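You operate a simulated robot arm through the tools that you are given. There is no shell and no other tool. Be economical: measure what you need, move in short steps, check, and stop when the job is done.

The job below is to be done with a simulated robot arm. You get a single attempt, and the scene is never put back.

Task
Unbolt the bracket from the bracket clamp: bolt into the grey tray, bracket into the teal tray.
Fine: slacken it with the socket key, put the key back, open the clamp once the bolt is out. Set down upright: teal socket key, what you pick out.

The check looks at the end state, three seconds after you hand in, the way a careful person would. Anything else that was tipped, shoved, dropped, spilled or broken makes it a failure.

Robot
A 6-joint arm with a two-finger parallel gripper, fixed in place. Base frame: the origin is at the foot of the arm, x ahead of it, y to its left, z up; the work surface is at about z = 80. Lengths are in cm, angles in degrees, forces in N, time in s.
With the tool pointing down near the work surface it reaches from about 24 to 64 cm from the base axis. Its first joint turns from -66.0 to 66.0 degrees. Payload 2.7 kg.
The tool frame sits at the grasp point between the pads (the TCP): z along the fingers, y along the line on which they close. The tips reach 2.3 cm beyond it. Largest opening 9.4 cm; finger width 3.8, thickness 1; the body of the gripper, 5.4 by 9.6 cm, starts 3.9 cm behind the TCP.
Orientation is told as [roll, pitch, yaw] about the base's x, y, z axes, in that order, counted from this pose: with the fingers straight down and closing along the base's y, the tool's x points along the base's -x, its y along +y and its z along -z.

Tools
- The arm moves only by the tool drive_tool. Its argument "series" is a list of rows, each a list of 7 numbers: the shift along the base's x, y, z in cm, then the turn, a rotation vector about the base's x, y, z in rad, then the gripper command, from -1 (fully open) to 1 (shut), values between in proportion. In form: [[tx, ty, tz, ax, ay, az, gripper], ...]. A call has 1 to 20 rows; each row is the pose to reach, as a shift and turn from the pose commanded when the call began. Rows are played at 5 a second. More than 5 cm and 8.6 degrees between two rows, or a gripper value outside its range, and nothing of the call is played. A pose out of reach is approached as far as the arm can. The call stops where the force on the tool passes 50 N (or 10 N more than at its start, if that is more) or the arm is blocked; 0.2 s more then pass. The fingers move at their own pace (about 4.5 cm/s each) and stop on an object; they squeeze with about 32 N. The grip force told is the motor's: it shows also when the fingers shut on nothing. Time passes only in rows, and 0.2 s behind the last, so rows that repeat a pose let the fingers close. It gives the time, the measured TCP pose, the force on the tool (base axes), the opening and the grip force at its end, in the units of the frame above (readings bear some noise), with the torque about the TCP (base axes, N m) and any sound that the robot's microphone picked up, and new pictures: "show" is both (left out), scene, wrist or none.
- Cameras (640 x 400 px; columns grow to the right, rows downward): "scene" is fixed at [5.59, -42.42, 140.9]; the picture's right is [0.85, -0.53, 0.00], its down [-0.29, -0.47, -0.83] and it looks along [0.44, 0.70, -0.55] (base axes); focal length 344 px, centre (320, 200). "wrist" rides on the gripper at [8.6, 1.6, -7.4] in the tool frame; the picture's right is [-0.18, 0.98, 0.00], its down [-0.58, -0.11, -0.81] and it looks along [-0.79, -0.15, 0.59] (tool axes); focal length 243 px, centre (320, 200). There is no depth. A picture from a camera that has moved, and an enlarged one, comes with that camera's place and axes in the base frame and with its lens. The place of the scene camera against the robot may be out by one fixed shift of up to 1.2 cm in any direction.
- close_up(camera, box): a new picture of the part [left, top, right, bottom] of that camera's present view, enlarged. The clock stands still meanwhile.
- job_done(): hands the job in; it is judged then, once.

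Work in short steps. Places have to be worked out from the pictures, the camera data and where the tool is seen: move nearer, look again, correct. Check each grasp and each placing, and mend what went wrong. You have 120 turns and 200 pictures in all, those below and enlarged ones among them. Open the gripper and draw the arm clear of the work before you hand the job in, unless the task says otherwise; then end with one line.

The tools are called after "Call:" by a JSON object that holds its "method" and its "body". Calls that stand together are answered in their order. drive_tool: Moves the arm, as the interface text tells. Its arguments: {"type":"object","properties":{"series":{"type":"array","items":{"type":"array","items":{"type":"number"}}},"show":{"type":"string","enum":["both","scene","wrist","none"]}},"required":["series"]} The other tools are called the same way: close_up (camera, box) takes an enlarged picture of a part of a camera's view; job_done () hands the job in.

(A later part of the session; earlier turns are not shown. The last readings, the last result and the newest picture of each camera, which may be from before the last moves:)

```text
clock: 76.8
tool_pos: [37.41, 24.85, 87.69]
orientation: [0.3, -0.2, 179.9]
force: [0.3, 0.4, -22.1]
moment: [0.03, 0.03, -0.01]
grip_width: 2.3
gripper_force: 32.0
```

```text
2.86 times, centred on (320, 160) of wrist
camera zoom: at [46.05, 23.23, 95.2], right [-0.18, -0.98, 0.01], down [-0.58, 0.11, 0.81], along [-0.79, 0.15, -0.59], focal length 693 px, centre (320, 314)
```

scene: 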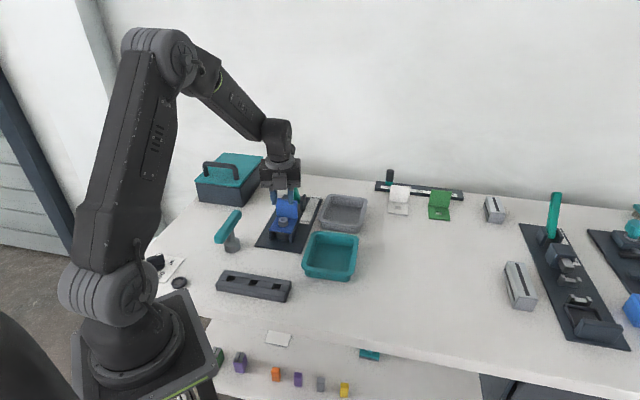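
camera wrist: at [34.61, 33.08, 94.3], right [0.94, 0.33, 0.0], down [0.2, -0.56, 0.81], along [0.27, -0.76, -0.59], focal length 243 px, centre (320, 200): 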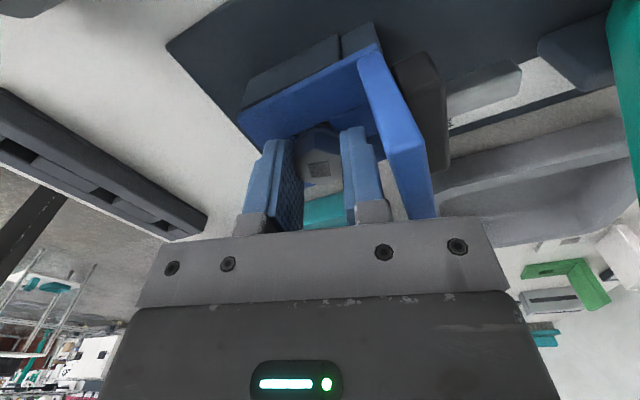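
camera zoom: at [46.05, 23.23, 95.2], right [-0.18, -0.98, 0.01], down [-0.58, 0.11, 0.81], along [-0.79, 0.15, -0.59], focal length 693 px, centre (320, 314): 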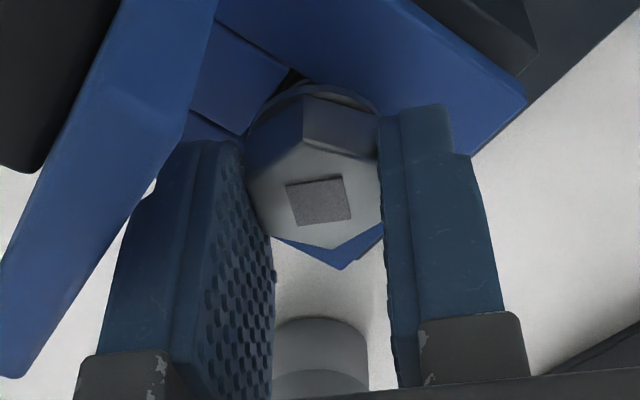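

Still threaded. I repeat the release–unwind–regrip cycle in one block.

Call:
{"method": "drive_tool", "body": {"series": [[0, 0, 0, 0, 0, 0, 0.36], [0, 0, 0, 0, 0, 0, 0.36], [0, 0, 2.5, 0, 0, 0, 0.36], [0, 0, 6, 0, 0, 0, 0.42], [0, 0, 6, 0, 0, -0.149, 0.42], [0, 0, 6, 0, 0, -0.298, 0.42], [0, 0, 6, 0, 0, -0.447, 0.42], [0, 0, 6, 0, 0, -0.596, 0.42], [0, 0, 6, 0, 0, -0.745, 0.42], [0, 0, 6, 0, 0, -0.894, 0.42], [0, 0, 6, 0, 0, -1.043, 0.42], [0, 0, 6, 0, 0, -1.192, 0.42], [0, 0, 6, 0, 0, -1.341, 0.42], [0, 0, 6, 0, 0, -1.49, 0.42], [0, 0, 6, 0, 0, -1.639, 0.42], [0, 0, 6, 0, 0, -1.788, 0.42], [0, 0, 6, 0, 0, -1.937, 0.42], [0, 0, 6, 0, 0, -2.086, 0.42], [0, 0, 6, 0, 0, -2.235, 0.42], [0, 0, 6, 0, 0, -2.384, 0.42]], "show": "none"}}

Call:
{"method": "drive_tool", "body": {"series": [[0, 0, 0, 0, 0, -0.149, 0.42], [0, 0, 0, 0, 0, -0.298, 0.42], [0, 0, 0, 0, 0, -0.447, 0.42], [0, 0, 0, 0, 0, -0.596, 0.42], [0, 0, 0, 0, 0, -0.745, 0.42], [0, 0, 0, 0, 0, -0.894, 0.42], [0, 0, 0, 0, 0, -1.043, 0.42], [0, 0, 0, 0, 0, -1.192, 0.42], [0, 0, 0, 0, 0, -1.341, 0.42], [0, 0, 0, 0, 0, -1.49, 0.42], [0, 0, 0, 0, 0, -1.639, 0.42], [0, 0, 0, 0, 0, -1.788, 0.42], [0, 0, 0, 0, 0, -1.805, 0.42], [0, 0, 0, 0, 0, -1.805, 0.42]], "show": "wrist"}}

Call:
{"method": "close_up", "body": {"camera": "scene", "box": [270, 200, 306, 240]}}

```text
clock: 81.0
tool_pos: [37.35, 24.8, 93.97]
orientation: [0.1, 0.0, 43.3]
force: [0.3, 0.0, -0.4]
moment: [0.01, 0.01, 0.02]
grip_width: 2.74
gripper_force: 0.1
```

```text
clock: 84.0
tool_pos: [37.48, 24.7, 93.81]
orientation: [0.1, 0.0, -60.1]
force: [0.7, 0.6, 0.5]
moment: [-0.01, 0.03, 0.03]
grip_width: 2.72
gripper_force: 0.1
camera wrist: at [34.55, 33.1, 101.33], right [0.94, 0.33, 0.0], down [0.19, -0.56, 0.81], along [0.27, -0.76, -0.59], focal length 243 px, centre (320, 200)
```

wrist: 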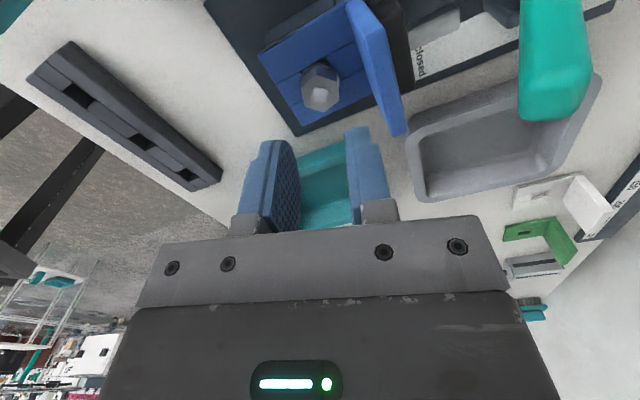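

```text
10.00 times, centred on (288, 220) of scene
camera zoom: at [5.59, -42.42, 140.9], right [0.85, -0.53, 0.0], down [-0.29, -0.47, -0.83], along [0.44, 0.7, -0.55], focal length 3437 px, centre (640, 0)
```

zoom: 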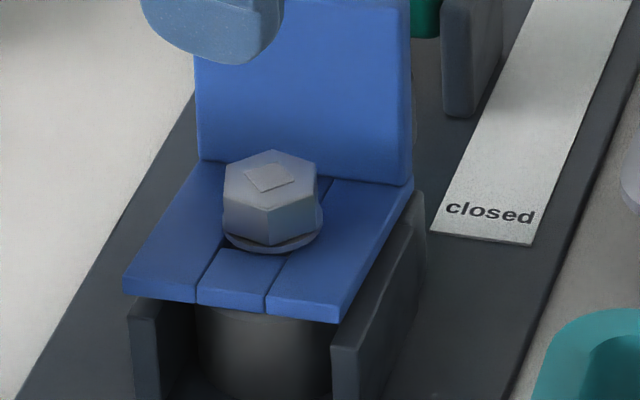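

The collar is visibly off the plate. I descend, grip, turn 240° again, then test the pull.

Call:
{"method": "drive_tool", "body": {"series": [[0, 0.05, -2.5, 0, 0, 0, 0.42], [0, 0.05, -5, 0, 0, 0, 0.42], [0, 0.05, -6.1, 0, 0, 0, 0.42], [0, 0.05, -6.7, 0, 0, 0, 0.42], [0, 0.05, -6.7, 0, 0, 0, 1], [0, 0.05, -6.7, 0, 0, 0, 1], [0, 0.05, -6.7, 0, 0, 0, 1]], "show": "none"}}

Call:
{"method": "drive_tool", "body": {"series": [[0, 0, 0.02, 0, 0, 0.149, 1], [0, 0, 0.03, 0, 0, 0.298, 1], [0, 0, 0.04, 0, 0, 0.447, 1], [0, 0, 0.06, 0, 0, 0.596, 1], [0, 0, 0.07, 0, 0, 0.745, 1], [0, 0, 0.08, 0, 0, 0.894, 1], [0, 0, 0.09, 0, 0, 1.043, 1], [0, 0, 0.1, 0, 0, 1.192, 1], [0, 0, 0.12, 0, 0, 1.341, 1], [0, 0, 0.13, 0, 0, 1.49, 1], [0, 0, 0.14, 0, 0, 1.639, 1], [0, 0, 0.15, 0, 0, 1.788, 1], [0, 0, 0.16, 0, 0, 1.937, 1], [0, 0, 0.18, 0, 0, 2.086, 1], [0, 0, 0.19, 0, 0, 2.235, 1], [0, 0, 0.2, 0, 0, 2.384, 1], [0, 0, 0.21, 0, 0, 2.533, 1], [0, 0, 0.22, 0, 0, 2.682, 1]], "show": "none"}}

Call:
{"method": "drive_tool", "body": {"series": [[0, 0, 0.02, 0, 0, 0.149, 1], [0, 0, 0.03, 0, 0, 0.298, 1], [0, 0, 0.04, 0, 0, 0.447, 1], [0, 0, 0.06, 0, 0, 0.596, 1], [0, 0, 0.07, 0, 0, 0.745, 1], [0, 0, 0.08, 0, 0, 0.894, 1], [0, 0, 0.09, 0, 0, 1.043, 1], [0, 0, 0.1, 0, 0, 1.192, 1], [0, 0, 0.12, 0, 0, 1.341, 1], [0, 0, 0.13, 0, 0, 1.49, 1], [0, 0, 0.13, 0, 0, 1.507, 1]], "show": "none"}}

Call:
{"method": "close_up", "body": {"camera": "wrist", "box": [240, 90, 400, 230]}}

```text
clock: 85.6
tool_pos: [37.43, 24.93, 87.13]
orientation: [0.1, 0.0, -60.0]
force: [-1.4, 0.4, 1.8]
moment: [0.02, 0.04, 0.03]
grip_width: 2.31
gripper_force: 31.7
```

```text
clock: 89.4
tool_pos: [37.36, 24.8, 87.36]
orientation: [0.1, -0.1, 93.8]
force: [-0.2, -0.9, -0.3]
moment: [-0.01, 0.03, 0.0]
grip_width: 2.28
gripper_force: 31.8
```

```text
clock: 91.8
tool_pos: [37.35, 24.81, 87.52]
orientation: [0.2, 0.0, -179.9]
force: [0.1, -0.6, -0.2]
moment: [0.0, 0.03, 0.04]
grip_width: 2.32
gripper_force: 31.8
```

```text
2.86 times, centred on (320, 160) of wrist
camera zoom: at [46.07, 23.36, 94.95], right [-0.18, -0.98, 0.0], down [-0.58, 0.11, 0.81], along [-0.79, 0.15, -0.59], focal length 693 px, centre (320, 314)
```

zoom: 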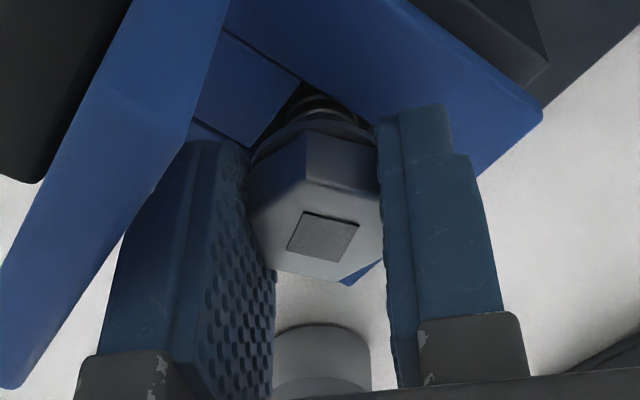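

Forces have dropped to zero, so the thread has let go. I lift the bolt out slowly.

Call:
{"method": "drive_tool", "body": {"series": [[0, 0, 0.3, 0, 0, 0, 1], [0, 0, 0.8, 0, 0, 0, 1], [0, 0, 1.5, 0, 0, 0, 1], [0, 0, 2.5, 0, 0, 0, 1], [0, 0, 4, 0, 0, 0, 1], [0, 0, 6, 0, 0, 0, 1], [0, 0, 9, 0, 0, 0, 1], [0, 0, 10, 0, 0, 0, 1], [0, 0, 10, 0, 0, 0, 1]]}}

Call:
{"method": "close_up", "body": {"camera": "scene", "box": [245, 150, 325, 245]}}

```text
clock: 93.8
tool_pos: [37.61, 25.0, 97.49]
orientation: [0.2, 0.0, 180.0]
force: [-0.7, 1.7, -0.9]
moment: [0.03, 0.02, -0.01]
grip_width: 2.32
gripper_force: 31.6
camera wrist: at [46.12, 23.41, 104.95], right [-0.18, -0.98, 0.0], down [-0.58, 0.11, 0.81], along [-0.79, 0.15, -0.59], focal length 243 px, centre (320, 200)
```

scene: 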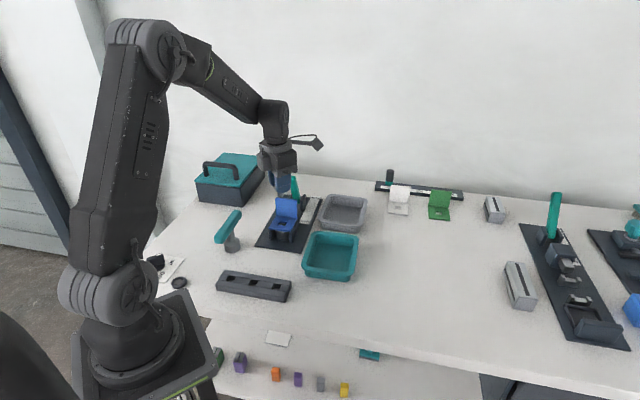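
wrist: 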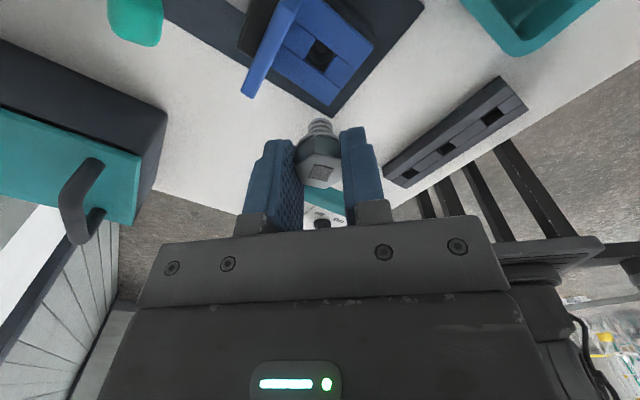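

```text
4.21 times, centred on (285, 198) of scene
camera zoom: at [5.59, -42.42, 140.9], right [0.85, -0.53, 0.0], down [-0.29, -0.47, -0.83], along [0.44, 0.7, -0.55], focal length 1447 px, centre (467, 210)
```

zoom: 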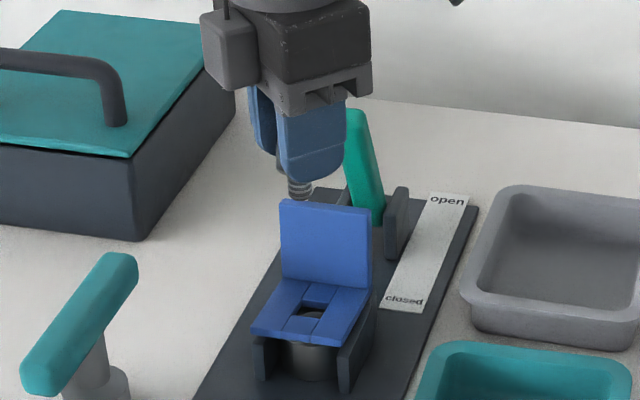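

The bolt is out with its short threaded shank down. I carry it toward the grey tray (around (56, 23)), unwinding the wrist to yaw ≈ 22° on the way.

Call:
{"method": "drive_tool", "body": {"series": [[0.6, -0.2, 0.5, 0, 0, -0.138, 1], [1.2, -0.3, 1, 0, 0, -0.276, 1], [1.8, -0.5, 1.5, 0, 0, -0.414, 1], [2.4, -0.6, 2, 0, 0, -0.552, 1], [3, -0.8, 2, 0, 0, -0.69, 1], [3.6, -1, 2, 0, 0, -0.828, 1], [4.2, -1.2, 2, 0, 0, -0.966, 1], [4.8, -1.4, 2, 0, 0, -1.104, 1], [5.4, -1.6, 2, 0, 0, -1.242, 1], [6, -1.8, 2, 0, 0, -1.38, 1], [6.6, -2, 2, 0, 0, -1.518, 1], [7.2, -2.1, 2, 0, 0, -1.656, 1], [7.8, -2.2, 2, 0, 0, -1.794, 1], [8.4, -2.4, 2, 0, 0, -1.932, 1], [9, -2.5, 2, 0, 0, -2.07, 1], [9.6, -2.6, 2, 0, 0, -2.208, 1], [10.2, -2.7, 2, 0, 0, -2.346, 1], [10.8, -2.8, 2, 0, 0, -2.484, 1], [11.4, -2.9, 2, 0, 0, -2.622, 1], [12, -3, 2, 0, 0, -2.76, 1]]}}

Call:
{"method": "close_up", "body": {"camera": "wrist", "box": [160, 0, 480, 220]}}

```text
clock: 98.0
tool_pos: [49.34, 21.85, 99.54]
orientation: [0.1, 0.0, 21.6]
force: [0.3, -0.2, -1.4]
moment: [0.01, 0.0, -0.02]
grip_width: 2.31
gripper_force: 32.8
camera wrist: at [40.82, 20.19, 107.01], right [-0.19, 0.98, 0.0], down [0.58, 0.11, 0.81], along [0.79, 0.16, -0.59], focal length 243 px, centre (320, 200)
```

scene: 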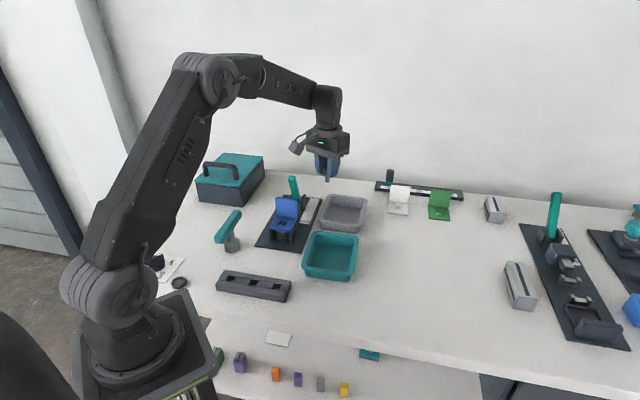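
wrist: 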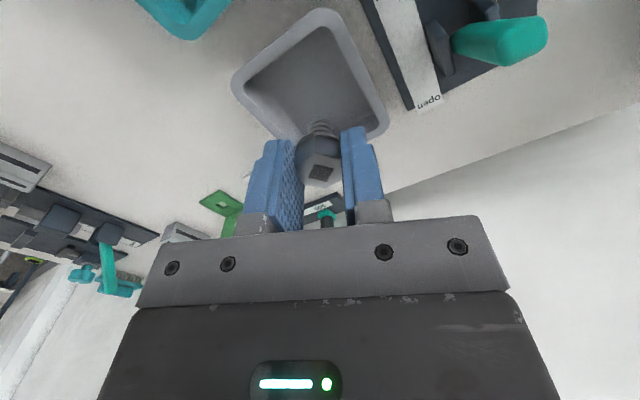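

```text
1.82 times, centred on (320, 110) of wrist
camera zoom: at [40.82, 20.19, 107.01], right [-0.19, 0.98, 0.0], down [0.58, 0.11, 0.81], along [0.79, 0.16, -0.59], focal length 441 px, centre (320, 364)
```

zoom: 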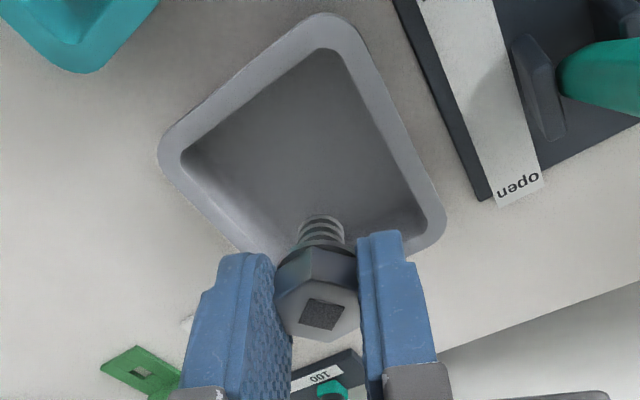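

The tray's centre comes out near (55.5, 22.0). I move above it and lower to z ≈ 89.

Call:
{"method": "drive_tool", "body": {"series": [[3, 0.1, 0, 0, 0, 0, 1], [6.1, 0.2, 0, 0, 0, 0, 1], [6.1, 0.2, -4, 0, 0, 0, 1], [6.1, 0.2, -8, 0, 0, 0, 1], [6.1, 0.2, -10.5, 0, 0, 0, 1], [6.1, 0.2, -10.5, 0, 0, 0, 1]]}}

Call:
{"method": "close_up", "body": {"camera": "scene", "box": [300, 160, 390, 240]}}

```text
clock: 99.4
tool_pos: [55.6, 22.0, 88.91]
orientation: [0.1, 0.1, 21.8]
force: [-0.3, 0.7, -0.7]
moment: [0.03, 0.0, -0.01]
grip_width: 2.29
gripper_force: 32.1
camera wrist: at [46.99, 20.29, 96.41], right [-0.19, 0.98, 0.0], down [0.58, 0.11, 0.81], along [0.79, 0.16, -0.59], focal length 243 px, centre (320, 200)
```

scene: 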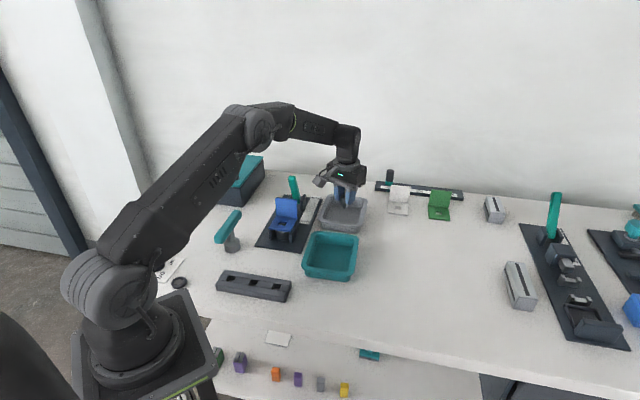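
wrist: 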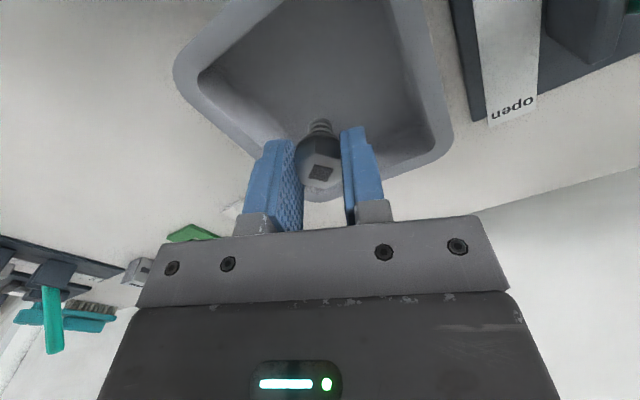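

```text
5.00 times, centred on (345, 200) of scene
camera zoom: at [5.59, -42.42, 140.9], right [0.85, -0.53, 0.0], down [-0.29, -0.47, -0.83], along [0.44, 0.7, -0.55], focal length 1719 px, centre (195, 200)
```

zoom: 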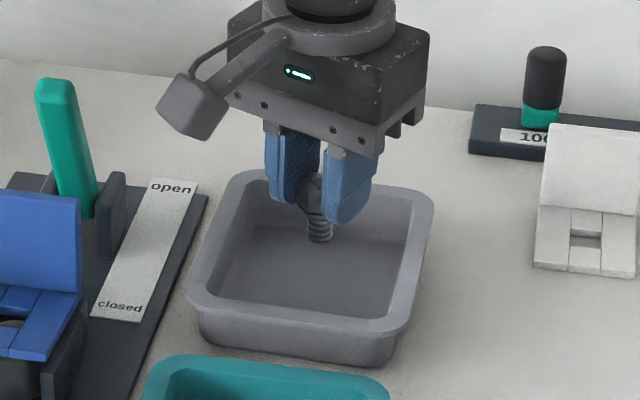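

The bolt would land toward the tray's near side, so I shift outward to about (56.2, 22.9) and lower close to the floor.

Call:
{"method": "drive_tool", "body": {"series": [[0.6, 0.9, 0, 0, 0, 0, 1], [0.6, 0.9, -1.5, 0, 0, 0, 1], [0.6, 0.9, -2.7, 0, 0, 0, 1], [0.6, 0.9, -3.2, 0, 0, 0, 1], [0.6, 0.9, -3.2, 0, 0, 0, 1]], "show": "none"}}

Call:
{"method": "close_up", "body": {"camera": "scene", "box": [315, 180, 375, 240]}}

Call:
{"method": "close_up", "body": {"camera": "wrist", "box": [180, 0, 460, 220]}}

```text
clock: 100.6
tool_pos: [56.25, 22.85, 85.69]
orientation: [0.2, 0.0, 21.8]
force: [-0.5, -1.2, -0.6]
moment: [0.0, 0.02, 0.01]
grip_width: 2.33
gripper_force: 32.0
```

```text
6.67 times, centred on (345, 210) of scene
camera zoom: at [5.59, -42.42, 140.9], right [0.85, -0.53, 0.0], down [-0.29, -0.47, -0.83], along [0.44, 0.7, -0.55], focal length 2292 px, centre (153, 133)
```

zoom: 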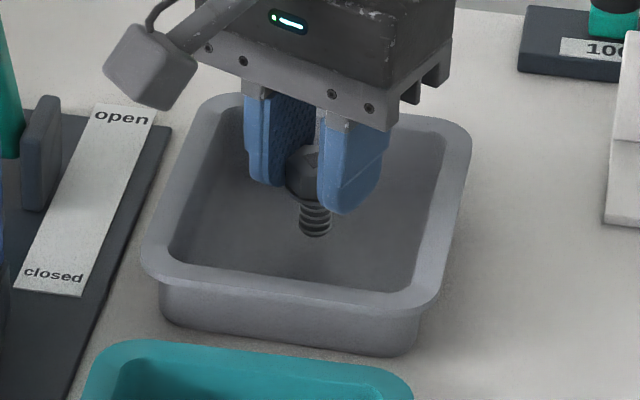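

```text
1.82 times, centred on (320, 110) of wrist
camera zoom: at [47.55, 21.17, 93.22], right [-0.19, 0.98, 0.0], down [0.58, 0.11, 0.81], along [0.79, 0.16, -0.59], focal length 441 px, centre (320, 364)
```

zoom: 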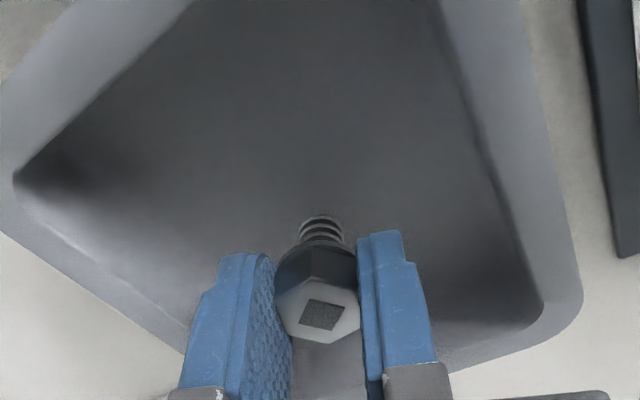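

Well centred in the tray. I lower in fine steps to find the floor.

Call:
{"method": "drive_tool", "body": {"series": [[0, 0, -0.15, 0, 0, 0, 1], [0, 0, -0.3, 0, 0, 0, 1], [0, 0, -0.4, 0, 0, 0, 1], [0, 0, -0.5, 0, 0, 0, 1], [0, 0, -0.5, 0, 0, 0, 1]], "show": "none"}}

Call:
{"method": "close_up", "body": {"camera": "scene", "box": [325, 190, 365, 230]}}

```text
clock: 101.8
tool_pos: [56.12, 22.88, 85.29]
orientation: [0.1, 0.0, 21.7]
force: [0.7, 0.5, -0.7]
moment: [0.0, 0.03, 0.0]
grip_width: 2.28
gripper_force: 32.3
```

```text
10.00 times, centred on (345, 210) of scene
camera zoom: at [5.59, -42.42, 140.9], right [0.85, -0.53, 0.0], down [-0.29, -0.47, -0.83], along [0.44, 0.7, -0.55], focal length 3437 px, centre (70, 100)
```

zoom: 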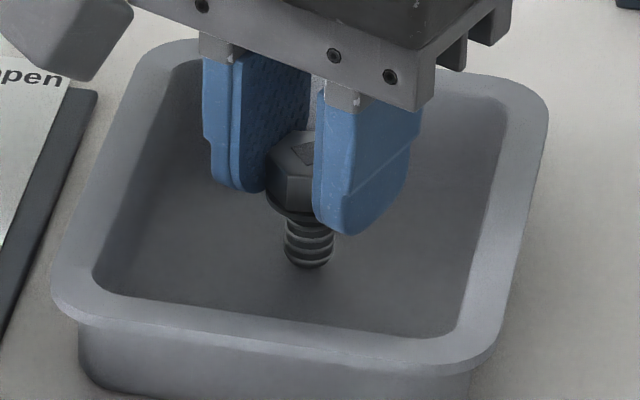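

Near the floor, no contact yet; I continue in fine steps.

Call:
{"method": "drive_tool", "body": {"series": [[0, 0, -0.1, 0, 0, 0, 1], [0, 0, -0.2, 0, 0, 0, 1], [0, 0, -0.3, 0, 0, 0, 1], [0, 0, -0.4, 0, 0, 0, 1]], "show": "none"}}

```text
clock: 102.8
tool_pos: [56.23, 23.06, 84.89]
orientation: [0.0, 0.0, 21.8]
force: [0.2, 0.0, 0.6]
moment: [0.03, 0.0, 0.0]
grip_width: 2.28
gripper_force: 31.7
```

Still free, I continue.

Call:
{"method": "drive_tool", "body": {"series": [[0, 0, -0.1, 0, 0, 0, 1], [0, 0, -0.2, 0, 0, 0, 1], [0, 0, -0.3, 0, 0, 0, 1], [0, 0, -0.3, 0, 0, 0, 1]], "show": "none"}}

Call:
{"method": "close_up", "body": {"camera": "scene", "box": [325, 190, 365, 230]}}

```text
clock: 103.8
tool_pos: [56.14, 23.03, 84.73]
orientation: [0.1, -0.4, 21.9]
force: [-1.4, 0.3, 22.2]
moment: [0.02, 0.06, -0.01]
grip_width: 2.31
gripper_force: 31.7
```

```text
10.00 times, centred on (345, 210) of scene
camera zoom: at [5.55, -42.44, 140.9], right [0.85, -0.53, 0.0], down [-0.29, -0.47, -0.83], along [0.44, 0.71, -0.55], focal length 3437 px, centre (70, 100)
```

zoom: 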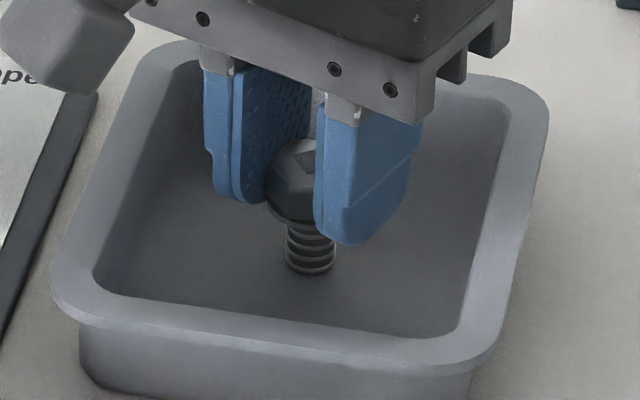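

Floor contact at 22 N. I ease up until nearly unloaded and then open in small stages.

Call:
{"method": "drive_tool", "body": {"series": [[0, 0, 0.1, 0, 0, 0, 1], [0, 0, 0.15, 0, 0, 0, 1], [0, 0, 0.15, 0, 0, 0, 1]], "show": "none"}}

```text
clock: 104.6
tool_pos: [56.11, 22.91, 84.79]
orientation: [0.1, -0.1, 21.8]
force: [4.8, 3.2, 15.0]
moment: [0.1, -0.26, 0.02]
grip_width: 2.31
gripper_force: 32.0
```

Call:
{"method": "drive_tool", "body": {"series": [[0, 0, 0.08, 0, 0, 0, 1], [0, 0, 0.1, 0, 0, 0, 1], [0, 0, 0.1, 0, 0, 0, 1]], "show": "none"}}

```text
clock: 105.4
tool_pos: [56.14, 23.05, 84.79]
orientation: [0.2, 0.1, 21.9]
force: [2.0, 1.1, 8.4]
moment: [0.08, -0.11, -0.01]
grip_width: 2.32
gripper_force: 32.1
```

Down to 8 N and upright; I release in small stages, then open wider.

Call:
{"method": "drive_tool", "body": {"series": [[0, 0, 0.04, 0, 0, 0, 1], [0, 0, 0.04, 0, 0, 0, 0.5], [0, 0, 0.04, 0, 0, 0, 0.47], [0, 0, 0.04, 0, 0, 0, 0.44], [0, 0, 0.04, 0, 0, 0, 0.4], [0, 0, 0.04, 0, 0, 0, 0.3], [0, 0, 0.04, 0, 0, 0, 0.15], [0, 0, 0.04, 0, 0, 0, 0], [0, 0, 0.04, 0, 0, 0, 0]], "show": "none"}}

Call:
{"method": "close_up", "body": {"camera": "scene", "box": [325, 190, 365, 230]}}

Call:
{"method": "close_up", "body": {"camera": "wrist", "box": [220, 80, 420, 240]}}

```text
clock: 107.4
tool_pos: [56.19, 22.95, 84.95]
orientation: [0.1, 0.0, 21.9]
force: [0.1, 0.2, 0.1]
moment: [0.02, 0.0, 0.02]
grip_width: 4.68
gripper_force: 0.0
```

```text
10.00 times, centred on (345, 210) of scene
camera zoom: at [5.59, -42.42, 140.9], right [0.85, -0.53, 0.0], down [-0.29, -0.47, -0.83], along [0.44, 0.7, -0.55], focal length 3437 px, centre (70, 100)
```

zoom: 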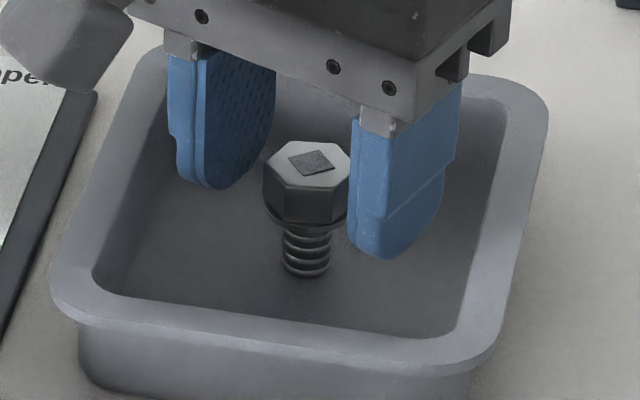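

```text
2.50 times, centred on (320, 160) of wrist
camera zoom: at [47.52, 21.27, 92.35], right [-0.19, 0.98, 0.0], down [0.58, 0.11, 0.81], along [0.79, 0.16, -0.59], focal length 606 px, centre (320, 300)
```

zoom: 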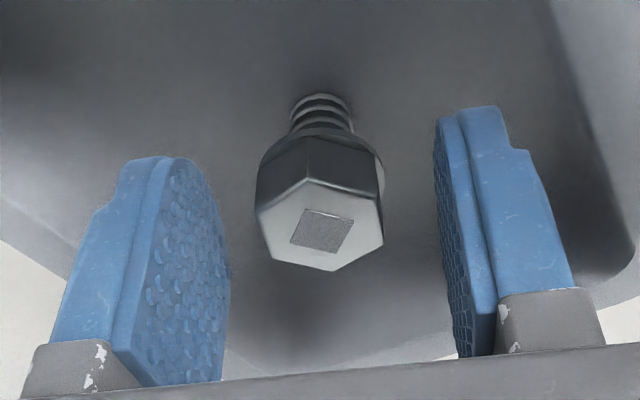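

The bolt stands upright in the grey tray. I rise straight up and then go to view the lever from yaw 45°.

Call:
{"method": "drive_tool", "body": {"series": [[0, 0, 1, 0, 0, 0, 0], [0, 0, 3, 0, 0, 0, 0], [0, 0, 7, 0, 0, 0, 0], [0, 0, 11, 0, 0, 0, 0], [0, 0, 14, 0, 0, 0, 0], [-4, 0.8, 15, 0, 0, 0.1, 0.5], [-8, 1.6, 15, 0, 0, 0.2, 1], [-12, 2.4, 15, 0, 0, 0.3, 1], [-16, 3.2, 15, 0, 0, 0.4, 1], [-18, 2.4, 14, 0, 0, 0.4, 1], [-18, 2.4, 14, 0, 0, 0.4, 1]]}}

Call:
{"method": "close_up", "body": {"camera": "wrist", "box": [220, 60, 460, 230]}}

Call:
{"method": "close_up", "body": {"camera": "scene", "box": [250, 165, 370, 255]}}

```text
clock: 109.8
tool_pos: [38.01, 25.22, 99.0]
orientation: [0.2, 0.0, 44.8]
force: [0.0, -0.4, 0.1]
moment: [-0.01, -0.03, 0.03]
grip_width: 0.0
gripper_force: 32.1
camera wrist: at [30.8, 20.34, 106.43], right [-0.56, 0.83, 0.0], down [0.49, 0.33, 0.81], along [0.67, 0.45, -0.59], focal length 243 px, centre (320, 200)
```

scene: 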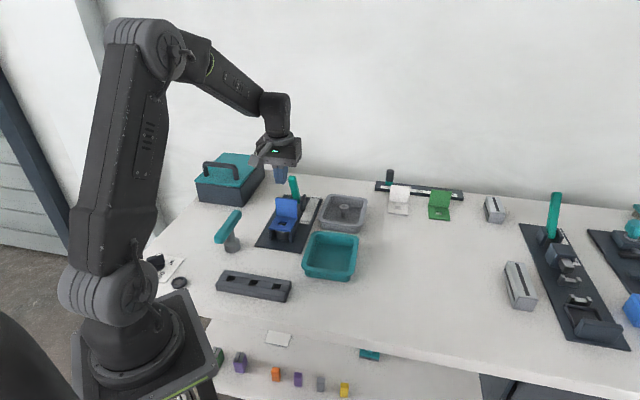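
wrist: 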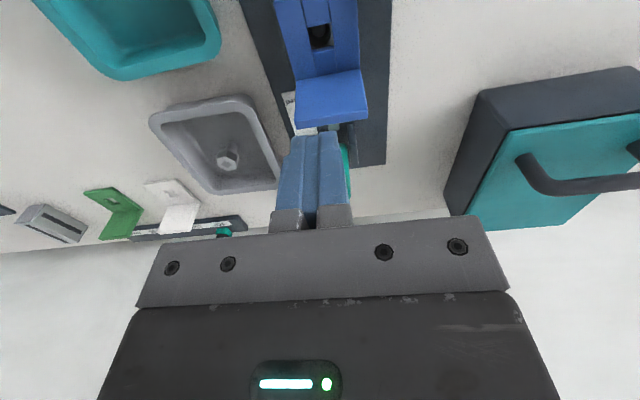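

```text
2.35 times, centred on (340, 145) of wrist
camera zoom: at [30.8, 20.34, 106.43], right [-0.56, 0.83, 0.0], down [0.49, 0.33, 0.81], along [0.67, 0.45, -0.59], focal length 571 px, centre (273, 329)
```

zoom: 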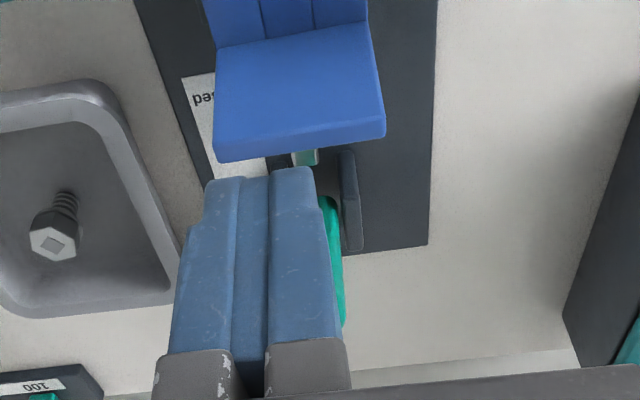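

```text
4.44 times, centred on (310, 210) of scene
camera zoom: at [5.59, -42.42, 140.9], right [0.85, -0.53, 0.0], down [-0.29, -0.47, -0.83], along [0.44, 0.7, -0.55], focal length 1528 px, centre (364, 156)
```

zoom: 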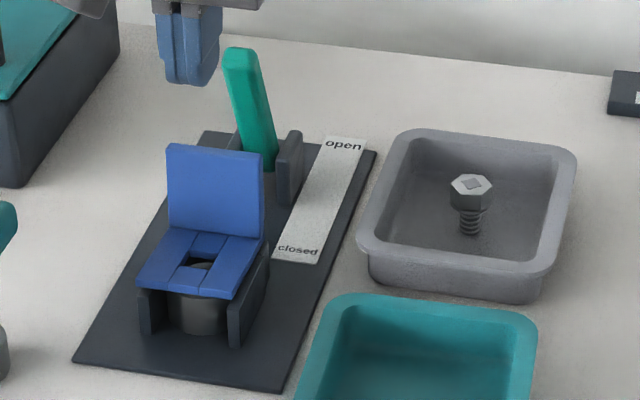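

The bolt stands in the grey tray and the hole in the bracket is empty. The lever top is near (43.4, 30.6, 94), so I lower the closed fingers in front of it, above the upright, to push it to "open".

Call:
{"method": "drive_tool", "body": {"series": [[1.4, 1.4, 0, 0, 0, 0, 1], [2.7, 2.7, 0, 0, 0, 0, 1], [2.7, 2.7, -3, 0, 0, 0, 1], [2.7, 2.7, -5, 0, 0, 0, 1], [2.7, 2.7, -6.6, 0, 0, 0, 1], [2.7, 2.7, -6.6, 0, 0, 0, 1]], "show": "wrist"}}

Call:
{"method": "close_up", "body": {"camera": "scene", "box": [250, 165, 350, 240]}}

```text
clock: 111.2
tool_pos: [40.92, 27.95, 92.26]
orientation: [0.1, 0.0, 44.7]
force: [0.3, 1.1, -0.8]
moment: [0.0, -0.03, 0.0]
grip_width: 0.0
gripper_force: 32.5
camera wrist: at [33.54, 23.04, 99.79], right [-0.56, 0.83, 0.0], down [0.49, 0.33, 0.81], along [0.67, 0.45, -0.59], focal length 243 px, centre (320, 200)
```

wrist: 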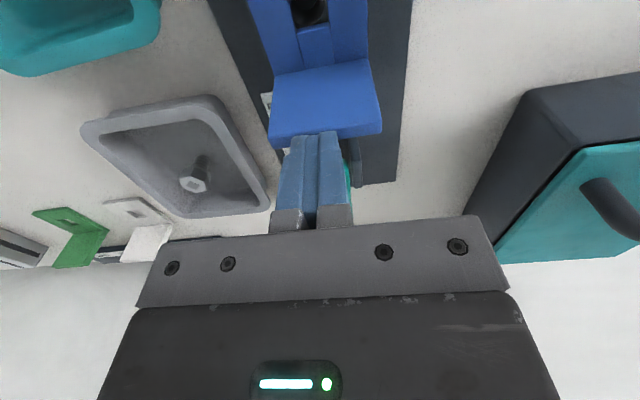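

```text
5.33 times, centred on (300, 202) of scene
camera zoom: at [5.59, -42.42, 140.9], right [0.85, -0.53, 0.0], down [-0.29, -0.47, -0.83], along [0.44, 0.7, -0.55], focal length 1833 px, centre (427, 187)
```

zoom: 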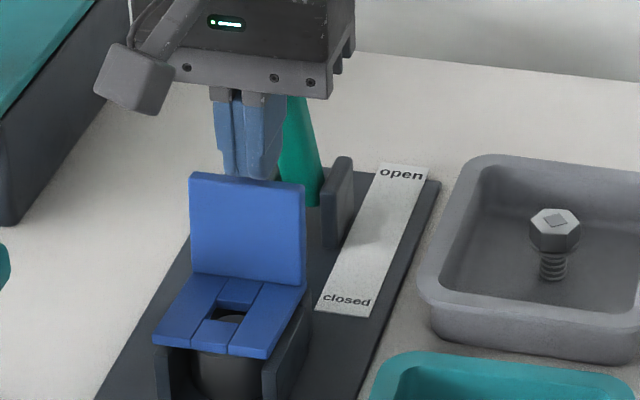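

No contact. I shift slightly to +p to line up with the lever and push along the clamp axis.

Call:
{"method": "drive_tool", "body": {"series": [[-0.28, 0.28, 0, 0, 0, 0, 1], [0.0, 0.56, 0, 0, 0, 0, 1], [0.28, 0.84, 0, 0, 0, 0, 1], [0.56, 1.12, 0, 0, 0, 0, 1], [0.84, 1.4, 0, 0, 0, 0, 1], [1.12, 1.68, 0, 0, 0, 0, 1], [1.4, 1.96, 0, 0, 0, 0, 1], [1.68, 2.24, 0, 0, 0, 0, 1], [1.96, 2.52, 0, 0, 0, 0, 1]], "show": "wrist"}}

Call:
{"method": "close_up", "body": {"camera": "scene", "box": [250, 165, 350, 240]}}

```text
clock: 113.2
tool_pos: [42.79, 30.57, 92.16]
orientation: [0.1, 0.0, 44.8]
force: [-0.9, -0.6, 0.6]
moment: [0.02, 0.0, 0.0]
grip_width: 0.01
gripper_force: 32.2
camera wrist: at [35.54, 25.67, 99.7], right [-0.56, 0.83, 0.0], down [0.49, 0.33, 0.81], along [0.67, 0.45, -0.59], focal length 243 px, centre (320, 200)
```

wrist: 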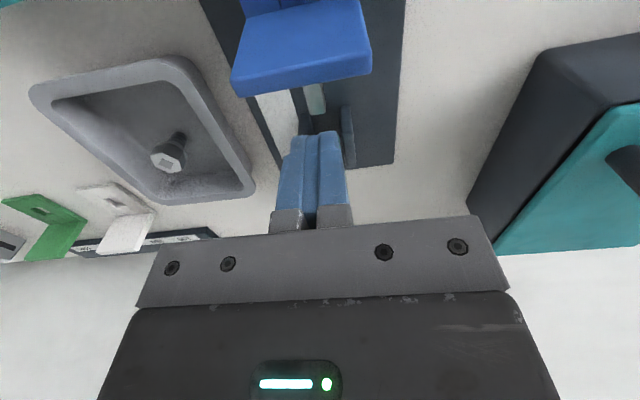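

```text
5.33 times, centred on (300, 202) of scene
camera zoom: at [5.59, -42.43, 140.9], right [0.85, -0.53, 0.0], down [-0.29, -0.47, -0.83], along [0.44, 0.7, -0.55], focal length 1833 px, centre (427, 187)
```

zoom: 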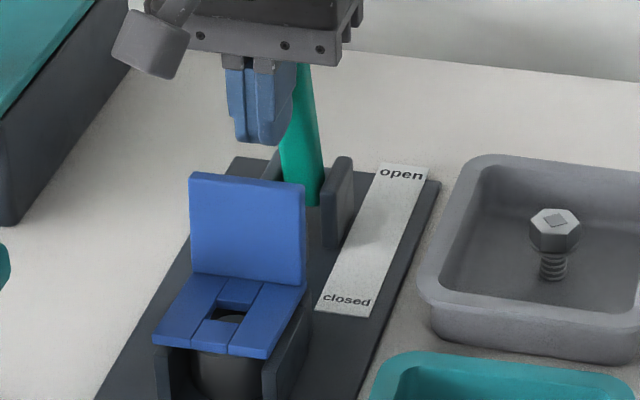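

The lever is moving with very little force. I keep pushing.

Call:
{"method": "drive_tool", "body": {"series": [[0.28, 0.28, 0, 0, 0, 0, 1], [0.56, 0.56, 0, 0, 0, 0, 1], [0.84, 0.84, 0, 0, 0, 0, 1], [1.12, 1.12, 0, 0, 0, 0, 1], [1.4, 1.4, 0, 0, 0, 0, 1], [1.68, 1.68, 0, 0, 0, 0, 1], [1.96, 1.96, 0, 0, 0, 0, 1], [2.24, 2.24, 0, 0, 0, 0, 1], [2.5, 2.5, 0, 0, 0, 0, 1]], "show": "none"}}

Call:
{"method": "close_up", "body": {"camera": "scene", "box": [250, 165, 350, 240]}}

```text
clock: 115.2
tool_pos: [45.18, 33.17, 92.35]
orientation: [0.3, 0.1, 44.8]
force: [-1.3, -1.8, -0.6]
moment: [-0.04, 0.04, 0.01]
grip_width: 0.0
gripper_force: 32.0
```

```text
5.33 times, centred on (300, 202) of scene
camera zoom: at [5.59, -42.43, 140.9], right [0.85, -0.53, 0.0], down [-0.29, -0.47, -0.83], along [0.44, 0.7, -0.55], focal length 1833 px, centre (427, 187)
```

zoom: 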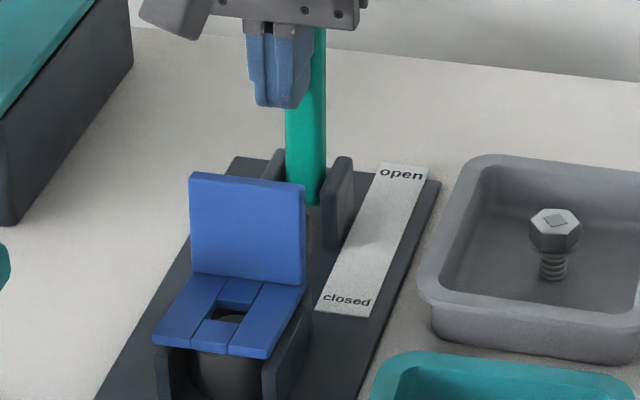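

The lever is about vertical, so I push on another 3.5 cm.

Call:
{"method": "drive_tool", "body": {"series": [[0.28, 0.28, 0, 0, 0, 0, 1], [0.56, 0.56, 0, 0, 0, 0, 1], [0.84, 0.84, 0, 0, 0, 0, 1], [1.12, 1.12, 0, 0, 0, 0, 1], [1.4, 1.4, -0.1, 0, 0, 0, 1], [1.68, 1.68, -0.2, 0, 0, 0, 1], [1.96, 1.96, -0.3, 0, 0, 0, 1], [2.24, 2.24, -0.4, 0, 0, 0, 1], [2.5, 2.5, -0.5, 0, 0, 0, 1]], "show": "none"}}

Call:
{"method": "close_up", "body": {"camera": "scene", "box": [250, 165, 350, 240]}}

```text
clock: 117.2
tool_pos: [47.48, 35.16, 91.89]
orientation: [0.2, 1.2, 44.9]
force: [-17.1, -11.8, 11.6]
moment: [-0.2, 0.13, 0.16]
grip_width: 0.0
gripper_force: 32.2
stopped in row 9: the force on the tool passed its limit at 54 N (the readings are from after the stop); the commanded pose is now the measured one
```

```text
5.33 times, centred on (300, 202) of scene
camera zoom: at [5.53, -42.47, 140.89], right [0.85, -0.53, 0.0], down [-0.29, -0.47, -0.83], along [0.44, 0.71, -0.55], focal length 1833 px, centre (427, 187)
```

zoom: 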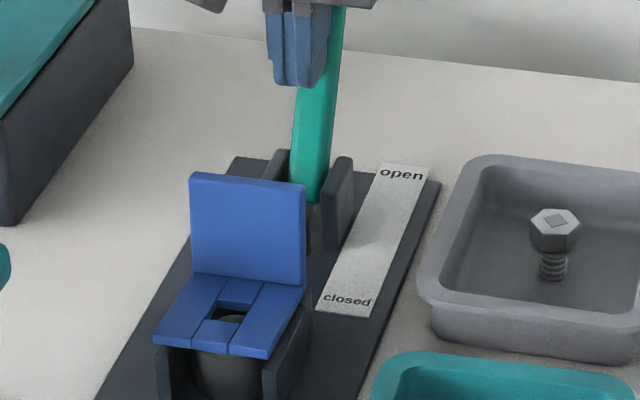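

The lever has reached its end stop on the open side. I back off, raise, and look at the bracket.

Call:
{"method": "drive_tool", "body": {"series": [[-0.5, -0.5, 0, 0, 0, 0, 1], [-2, -2, 0.5, 0, 0, 0, 1], [-4, -4, 3, 0, 0, 0, 1], [-6.5, -6.5, 5, 0, 0, 0, 0.3], [-9.5, -9.5, 6, 0, 0, 0, -0.5], [-12.5, -12.5, 7, 0, 0, 0, -1], [-12.5, -12.5, 7, 0, 0, 0, -1]]}}

Call:
{"method": "close_up", "body": {"camera": "scene", "box": [250, 165, 350, 255]}}

Call:
{"method": "close_up", "body": {"camera": "wrist", "box": [220, 0, 430, 200]}}

```text
clock: 118.8
tool_pos: [35.13, 22.73, 98.88]
orientation: [0.2, 1.1, 44.8]
force: [-0.7, -0.3, 0.0]
moment: [-0.01, -0.03, -0.02]
grip_width: 8.48
gripper_force: 0.1
camera wrist: at [27.84, 17.84, 106.51], right [-0.56, 0.83, 0.0], down [0.5, 0.34, 0.8], along [0.66, 0.45, -0.61], focal length 243 px, centre (320, 200)
```

scene: 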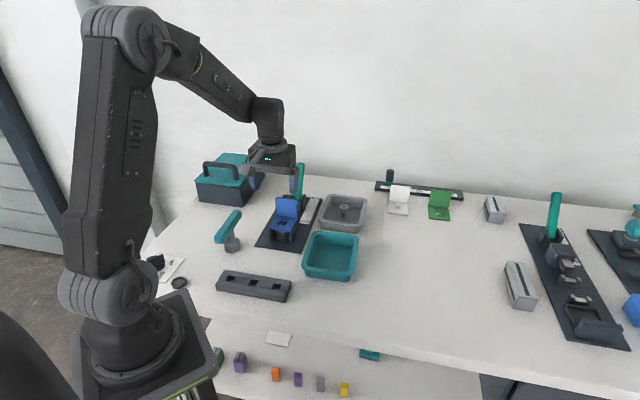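
wrist: 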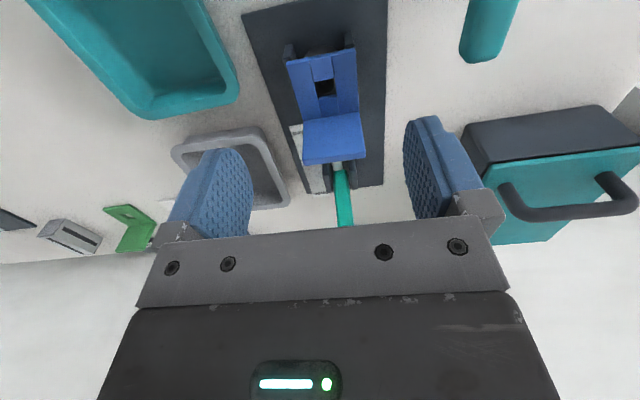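

```text
4.44 times, centred on (300, 210) of scene
camera zoom: at [5.59, -42.43, 140.9], right [0.85, -0.53, 0.0], down [-0.29, -0.47, -0.83], along [0.44, 0.7, -0.55], focal length 1528 px, centre (409, 156)
```

zoom: 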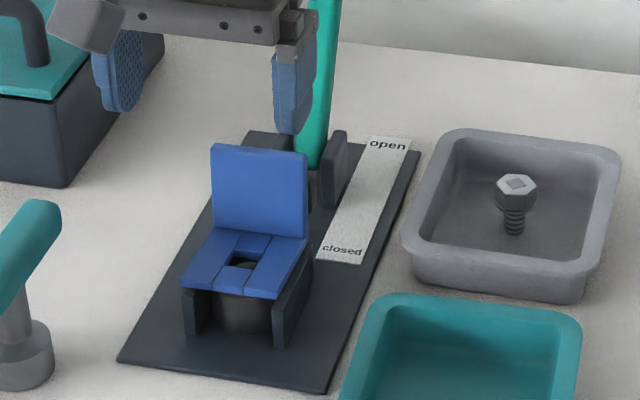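

```text
2.00 times, centred on (325, 100) of wrist
camera zoom: at [27.84, 17.84, 106.51], right [-0.56, 0.83, 0.0], down [0.5, 0.34, 0.8], along [0.66, 0.45, -0.61], focal length 485 px, centre (310, 400)
```

zoom: 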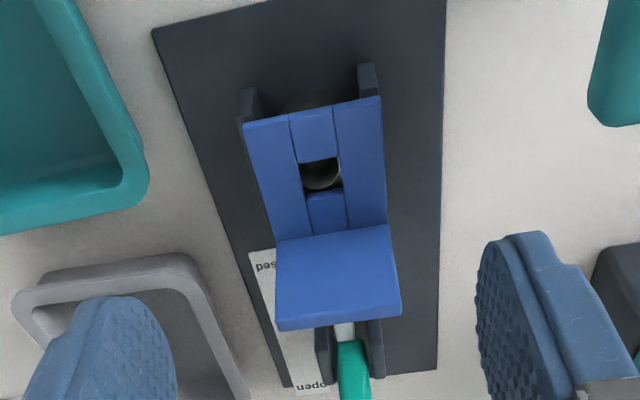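

The clamp is open and the bracket stays put. I level the tool (1° tilt) while moving above the upright, then turn to yaw −45° so the fingers close across it.

Call:
{"method": "drive_tool", "body": {"series": [[1.5, 1.5, 0, 0.0136, -0.0136, 0, 0], [3, 3.1, 0, 0.0136, -0.0136, 0, 0], [4.5, 4.67, -0.5, 0.0136, -0.0136, 0, 0], [4.5, 4.67, -0.5, 0.0136, -0.0136, 0, 0.1]], "show": "none"}}

Call:
{"method": "drive_tool", "body": {"series": [[0, 0, 0, 0, 0, -0.143, 0.1], [0, 0, 0, 0, 0, -0.286, 0.1], [0, 0, 0, 0, 0, -0.429, 0.1], [0, 0, 0, 0, 0, -0.572, 0.1], [0, 0, 0, 0, 0, -0.715, 0.1], [0, 0, 0, 0, 0, -0.858, 0.1], [0, 0, 0, 0, 0, -1.0, 0.1], [0, 0, 0, 0, 0, -1.143, 0.1], [0, 0, 0, 0, 0, -1.286, 0.1], [0, 0, 0, 0, 0, -1.429, 0.1], [0, 0, 0, 0, 0, -1.571, 0.1], [0, 0, 0, 0, 0, -1.571, 0.1]], "show": "wrist"}}

Call:
{"method": "close_up", "body": {"camera": "wrist", "box": [230, 20, 410, 200]}}

```text
clock: 119.8
tool_pos: [39.62, 27.58, 98.35]
orientation: [0.2, -0.1, 44.8]
force: [0.3, -0.5, 0.4]
moment: [-0.02, -0.01, -0.02]
grip_width: 4.23
gripper_force: 0.1
```

```text
clock: 122.4
tool_pos: [39.61, 27.54, 98.22]
orientation: [0.2, -0.1, -45.3]
force: [-0.3, -0.7, 0.5]
moment: [0.02, 0.0, 0.0]
grip_width: 4.24
gripper_force: 0.0
camera wrist: at [34.62, 34.8, 105.72], right [0.83, 0.56, 0.0], down [0.33, -0.49, 0.81], along [0.45, -0.67, -0.59], focal length 243 px, centre (320, 200)
```

wrist: 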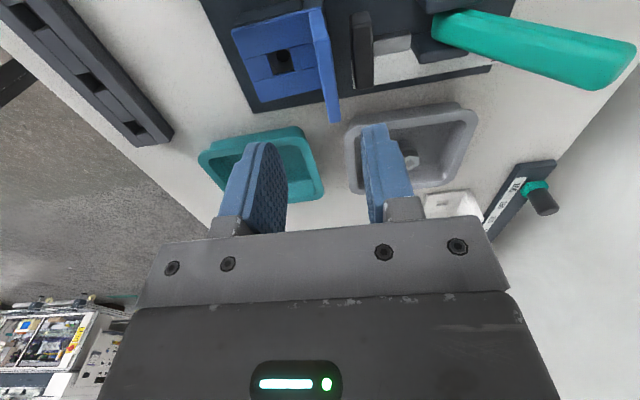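

```text
2.22 times, centred on (320, 110) of wrist
camera zoom: at [34.62, 34.8, 105.72], right [0.83, 0.56, 0.0], down [0.33, -0.49, 0.81], along [0.45, -0.67, -0.59], focal length 539 px, centre (320, 400)
```

zoom: 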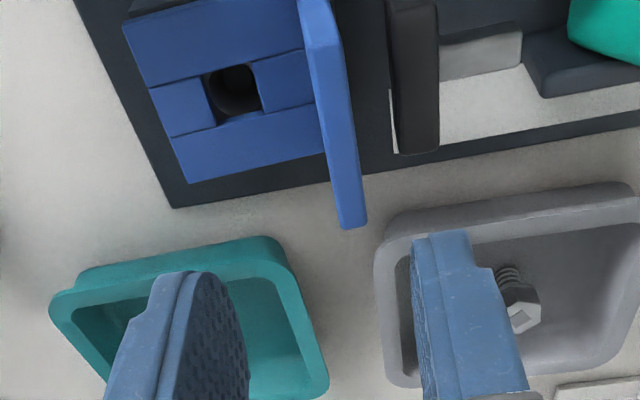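

The jaw has retracted about 1.3 cm behind the upright. The upright's top is at n ≈ 47.9 and is centred near (39.6, 28.15), so I narrow the fingers and lower just above it to verify.

Call:
{"method": "drive_tool", "body": {"series": [[0, 0.3, -1, 0, 0, 0, 0.4], [0, 0.6, -3, 0, 0, 0, 0.4], [0, 0.6, -5, 0, 0, 0, 0.4], [0, 0.6, -5, 0, 0, 0, 0.4]], "show": "wrist"}}

Call:
{"method": "close_up", "body": {"camera": "wrist", "box": [230, 60, 410, 240]}}

Call:
{"method": "close_up", "body": {"camera": "scene", "box": [255, 170, 325, 240]}}

```text
clock: 123.4
tool_pos: [39.48, 28.0, 93.25]
orientation: [0.1, -0.1, -45.3]
force: [-0.8, -1.2, 0.0]
moment: [0.0, -0.01, 0.02]
grip_width: 2.84
gripper_force: 0.0
camera wrist: at [34.57, 35.36, 100.68], right [0.83, 0.56, 0.0], down [0.33, -0.49, 0.81], along [0.46, -0.67, -0.59], focal length 243 px, centre (320, 200)
```

wrist: 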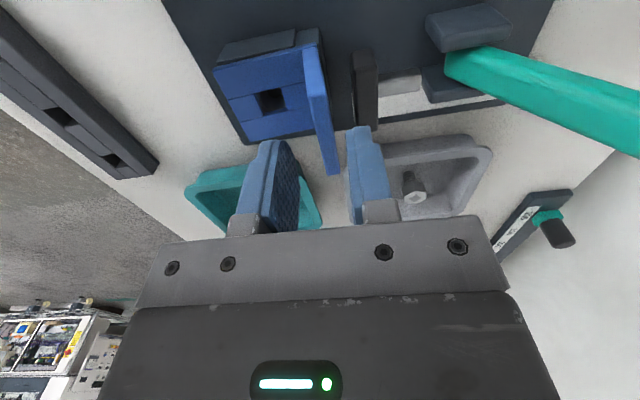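

```text
2.22 times, centred on (320, 150) of wrist
camera zoom: at [34.57, 35.36, 100.68], right [0.83, 0.56, 0.0], down [0.33, -0.49, 0.81], along [0.46, -0.67, -0.59], focal length 539 px, centre (320, 311)
```

zoom: 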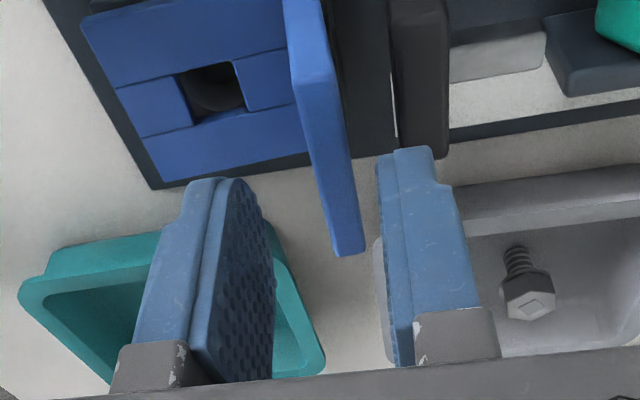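

```text
5.71 times, centred on (290, 205) of scene
camera zoom: at [5.59, -42.42, 140.9], right [0.85, -0.53, 0.0], down [-0.29, -0.47, -0.83], along [0.44, 0.7, -0.55], focal length 1964 px, centre (491, 171)
```

zoom: 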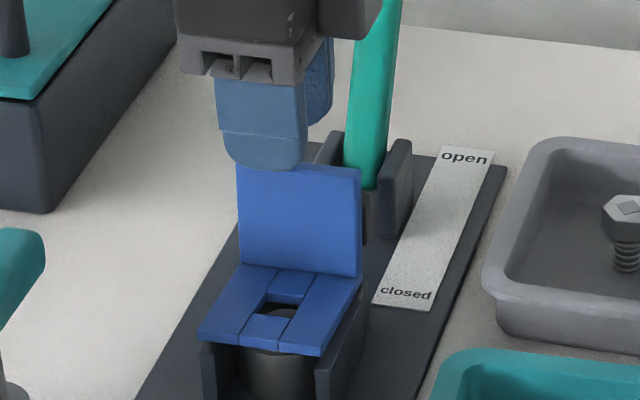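

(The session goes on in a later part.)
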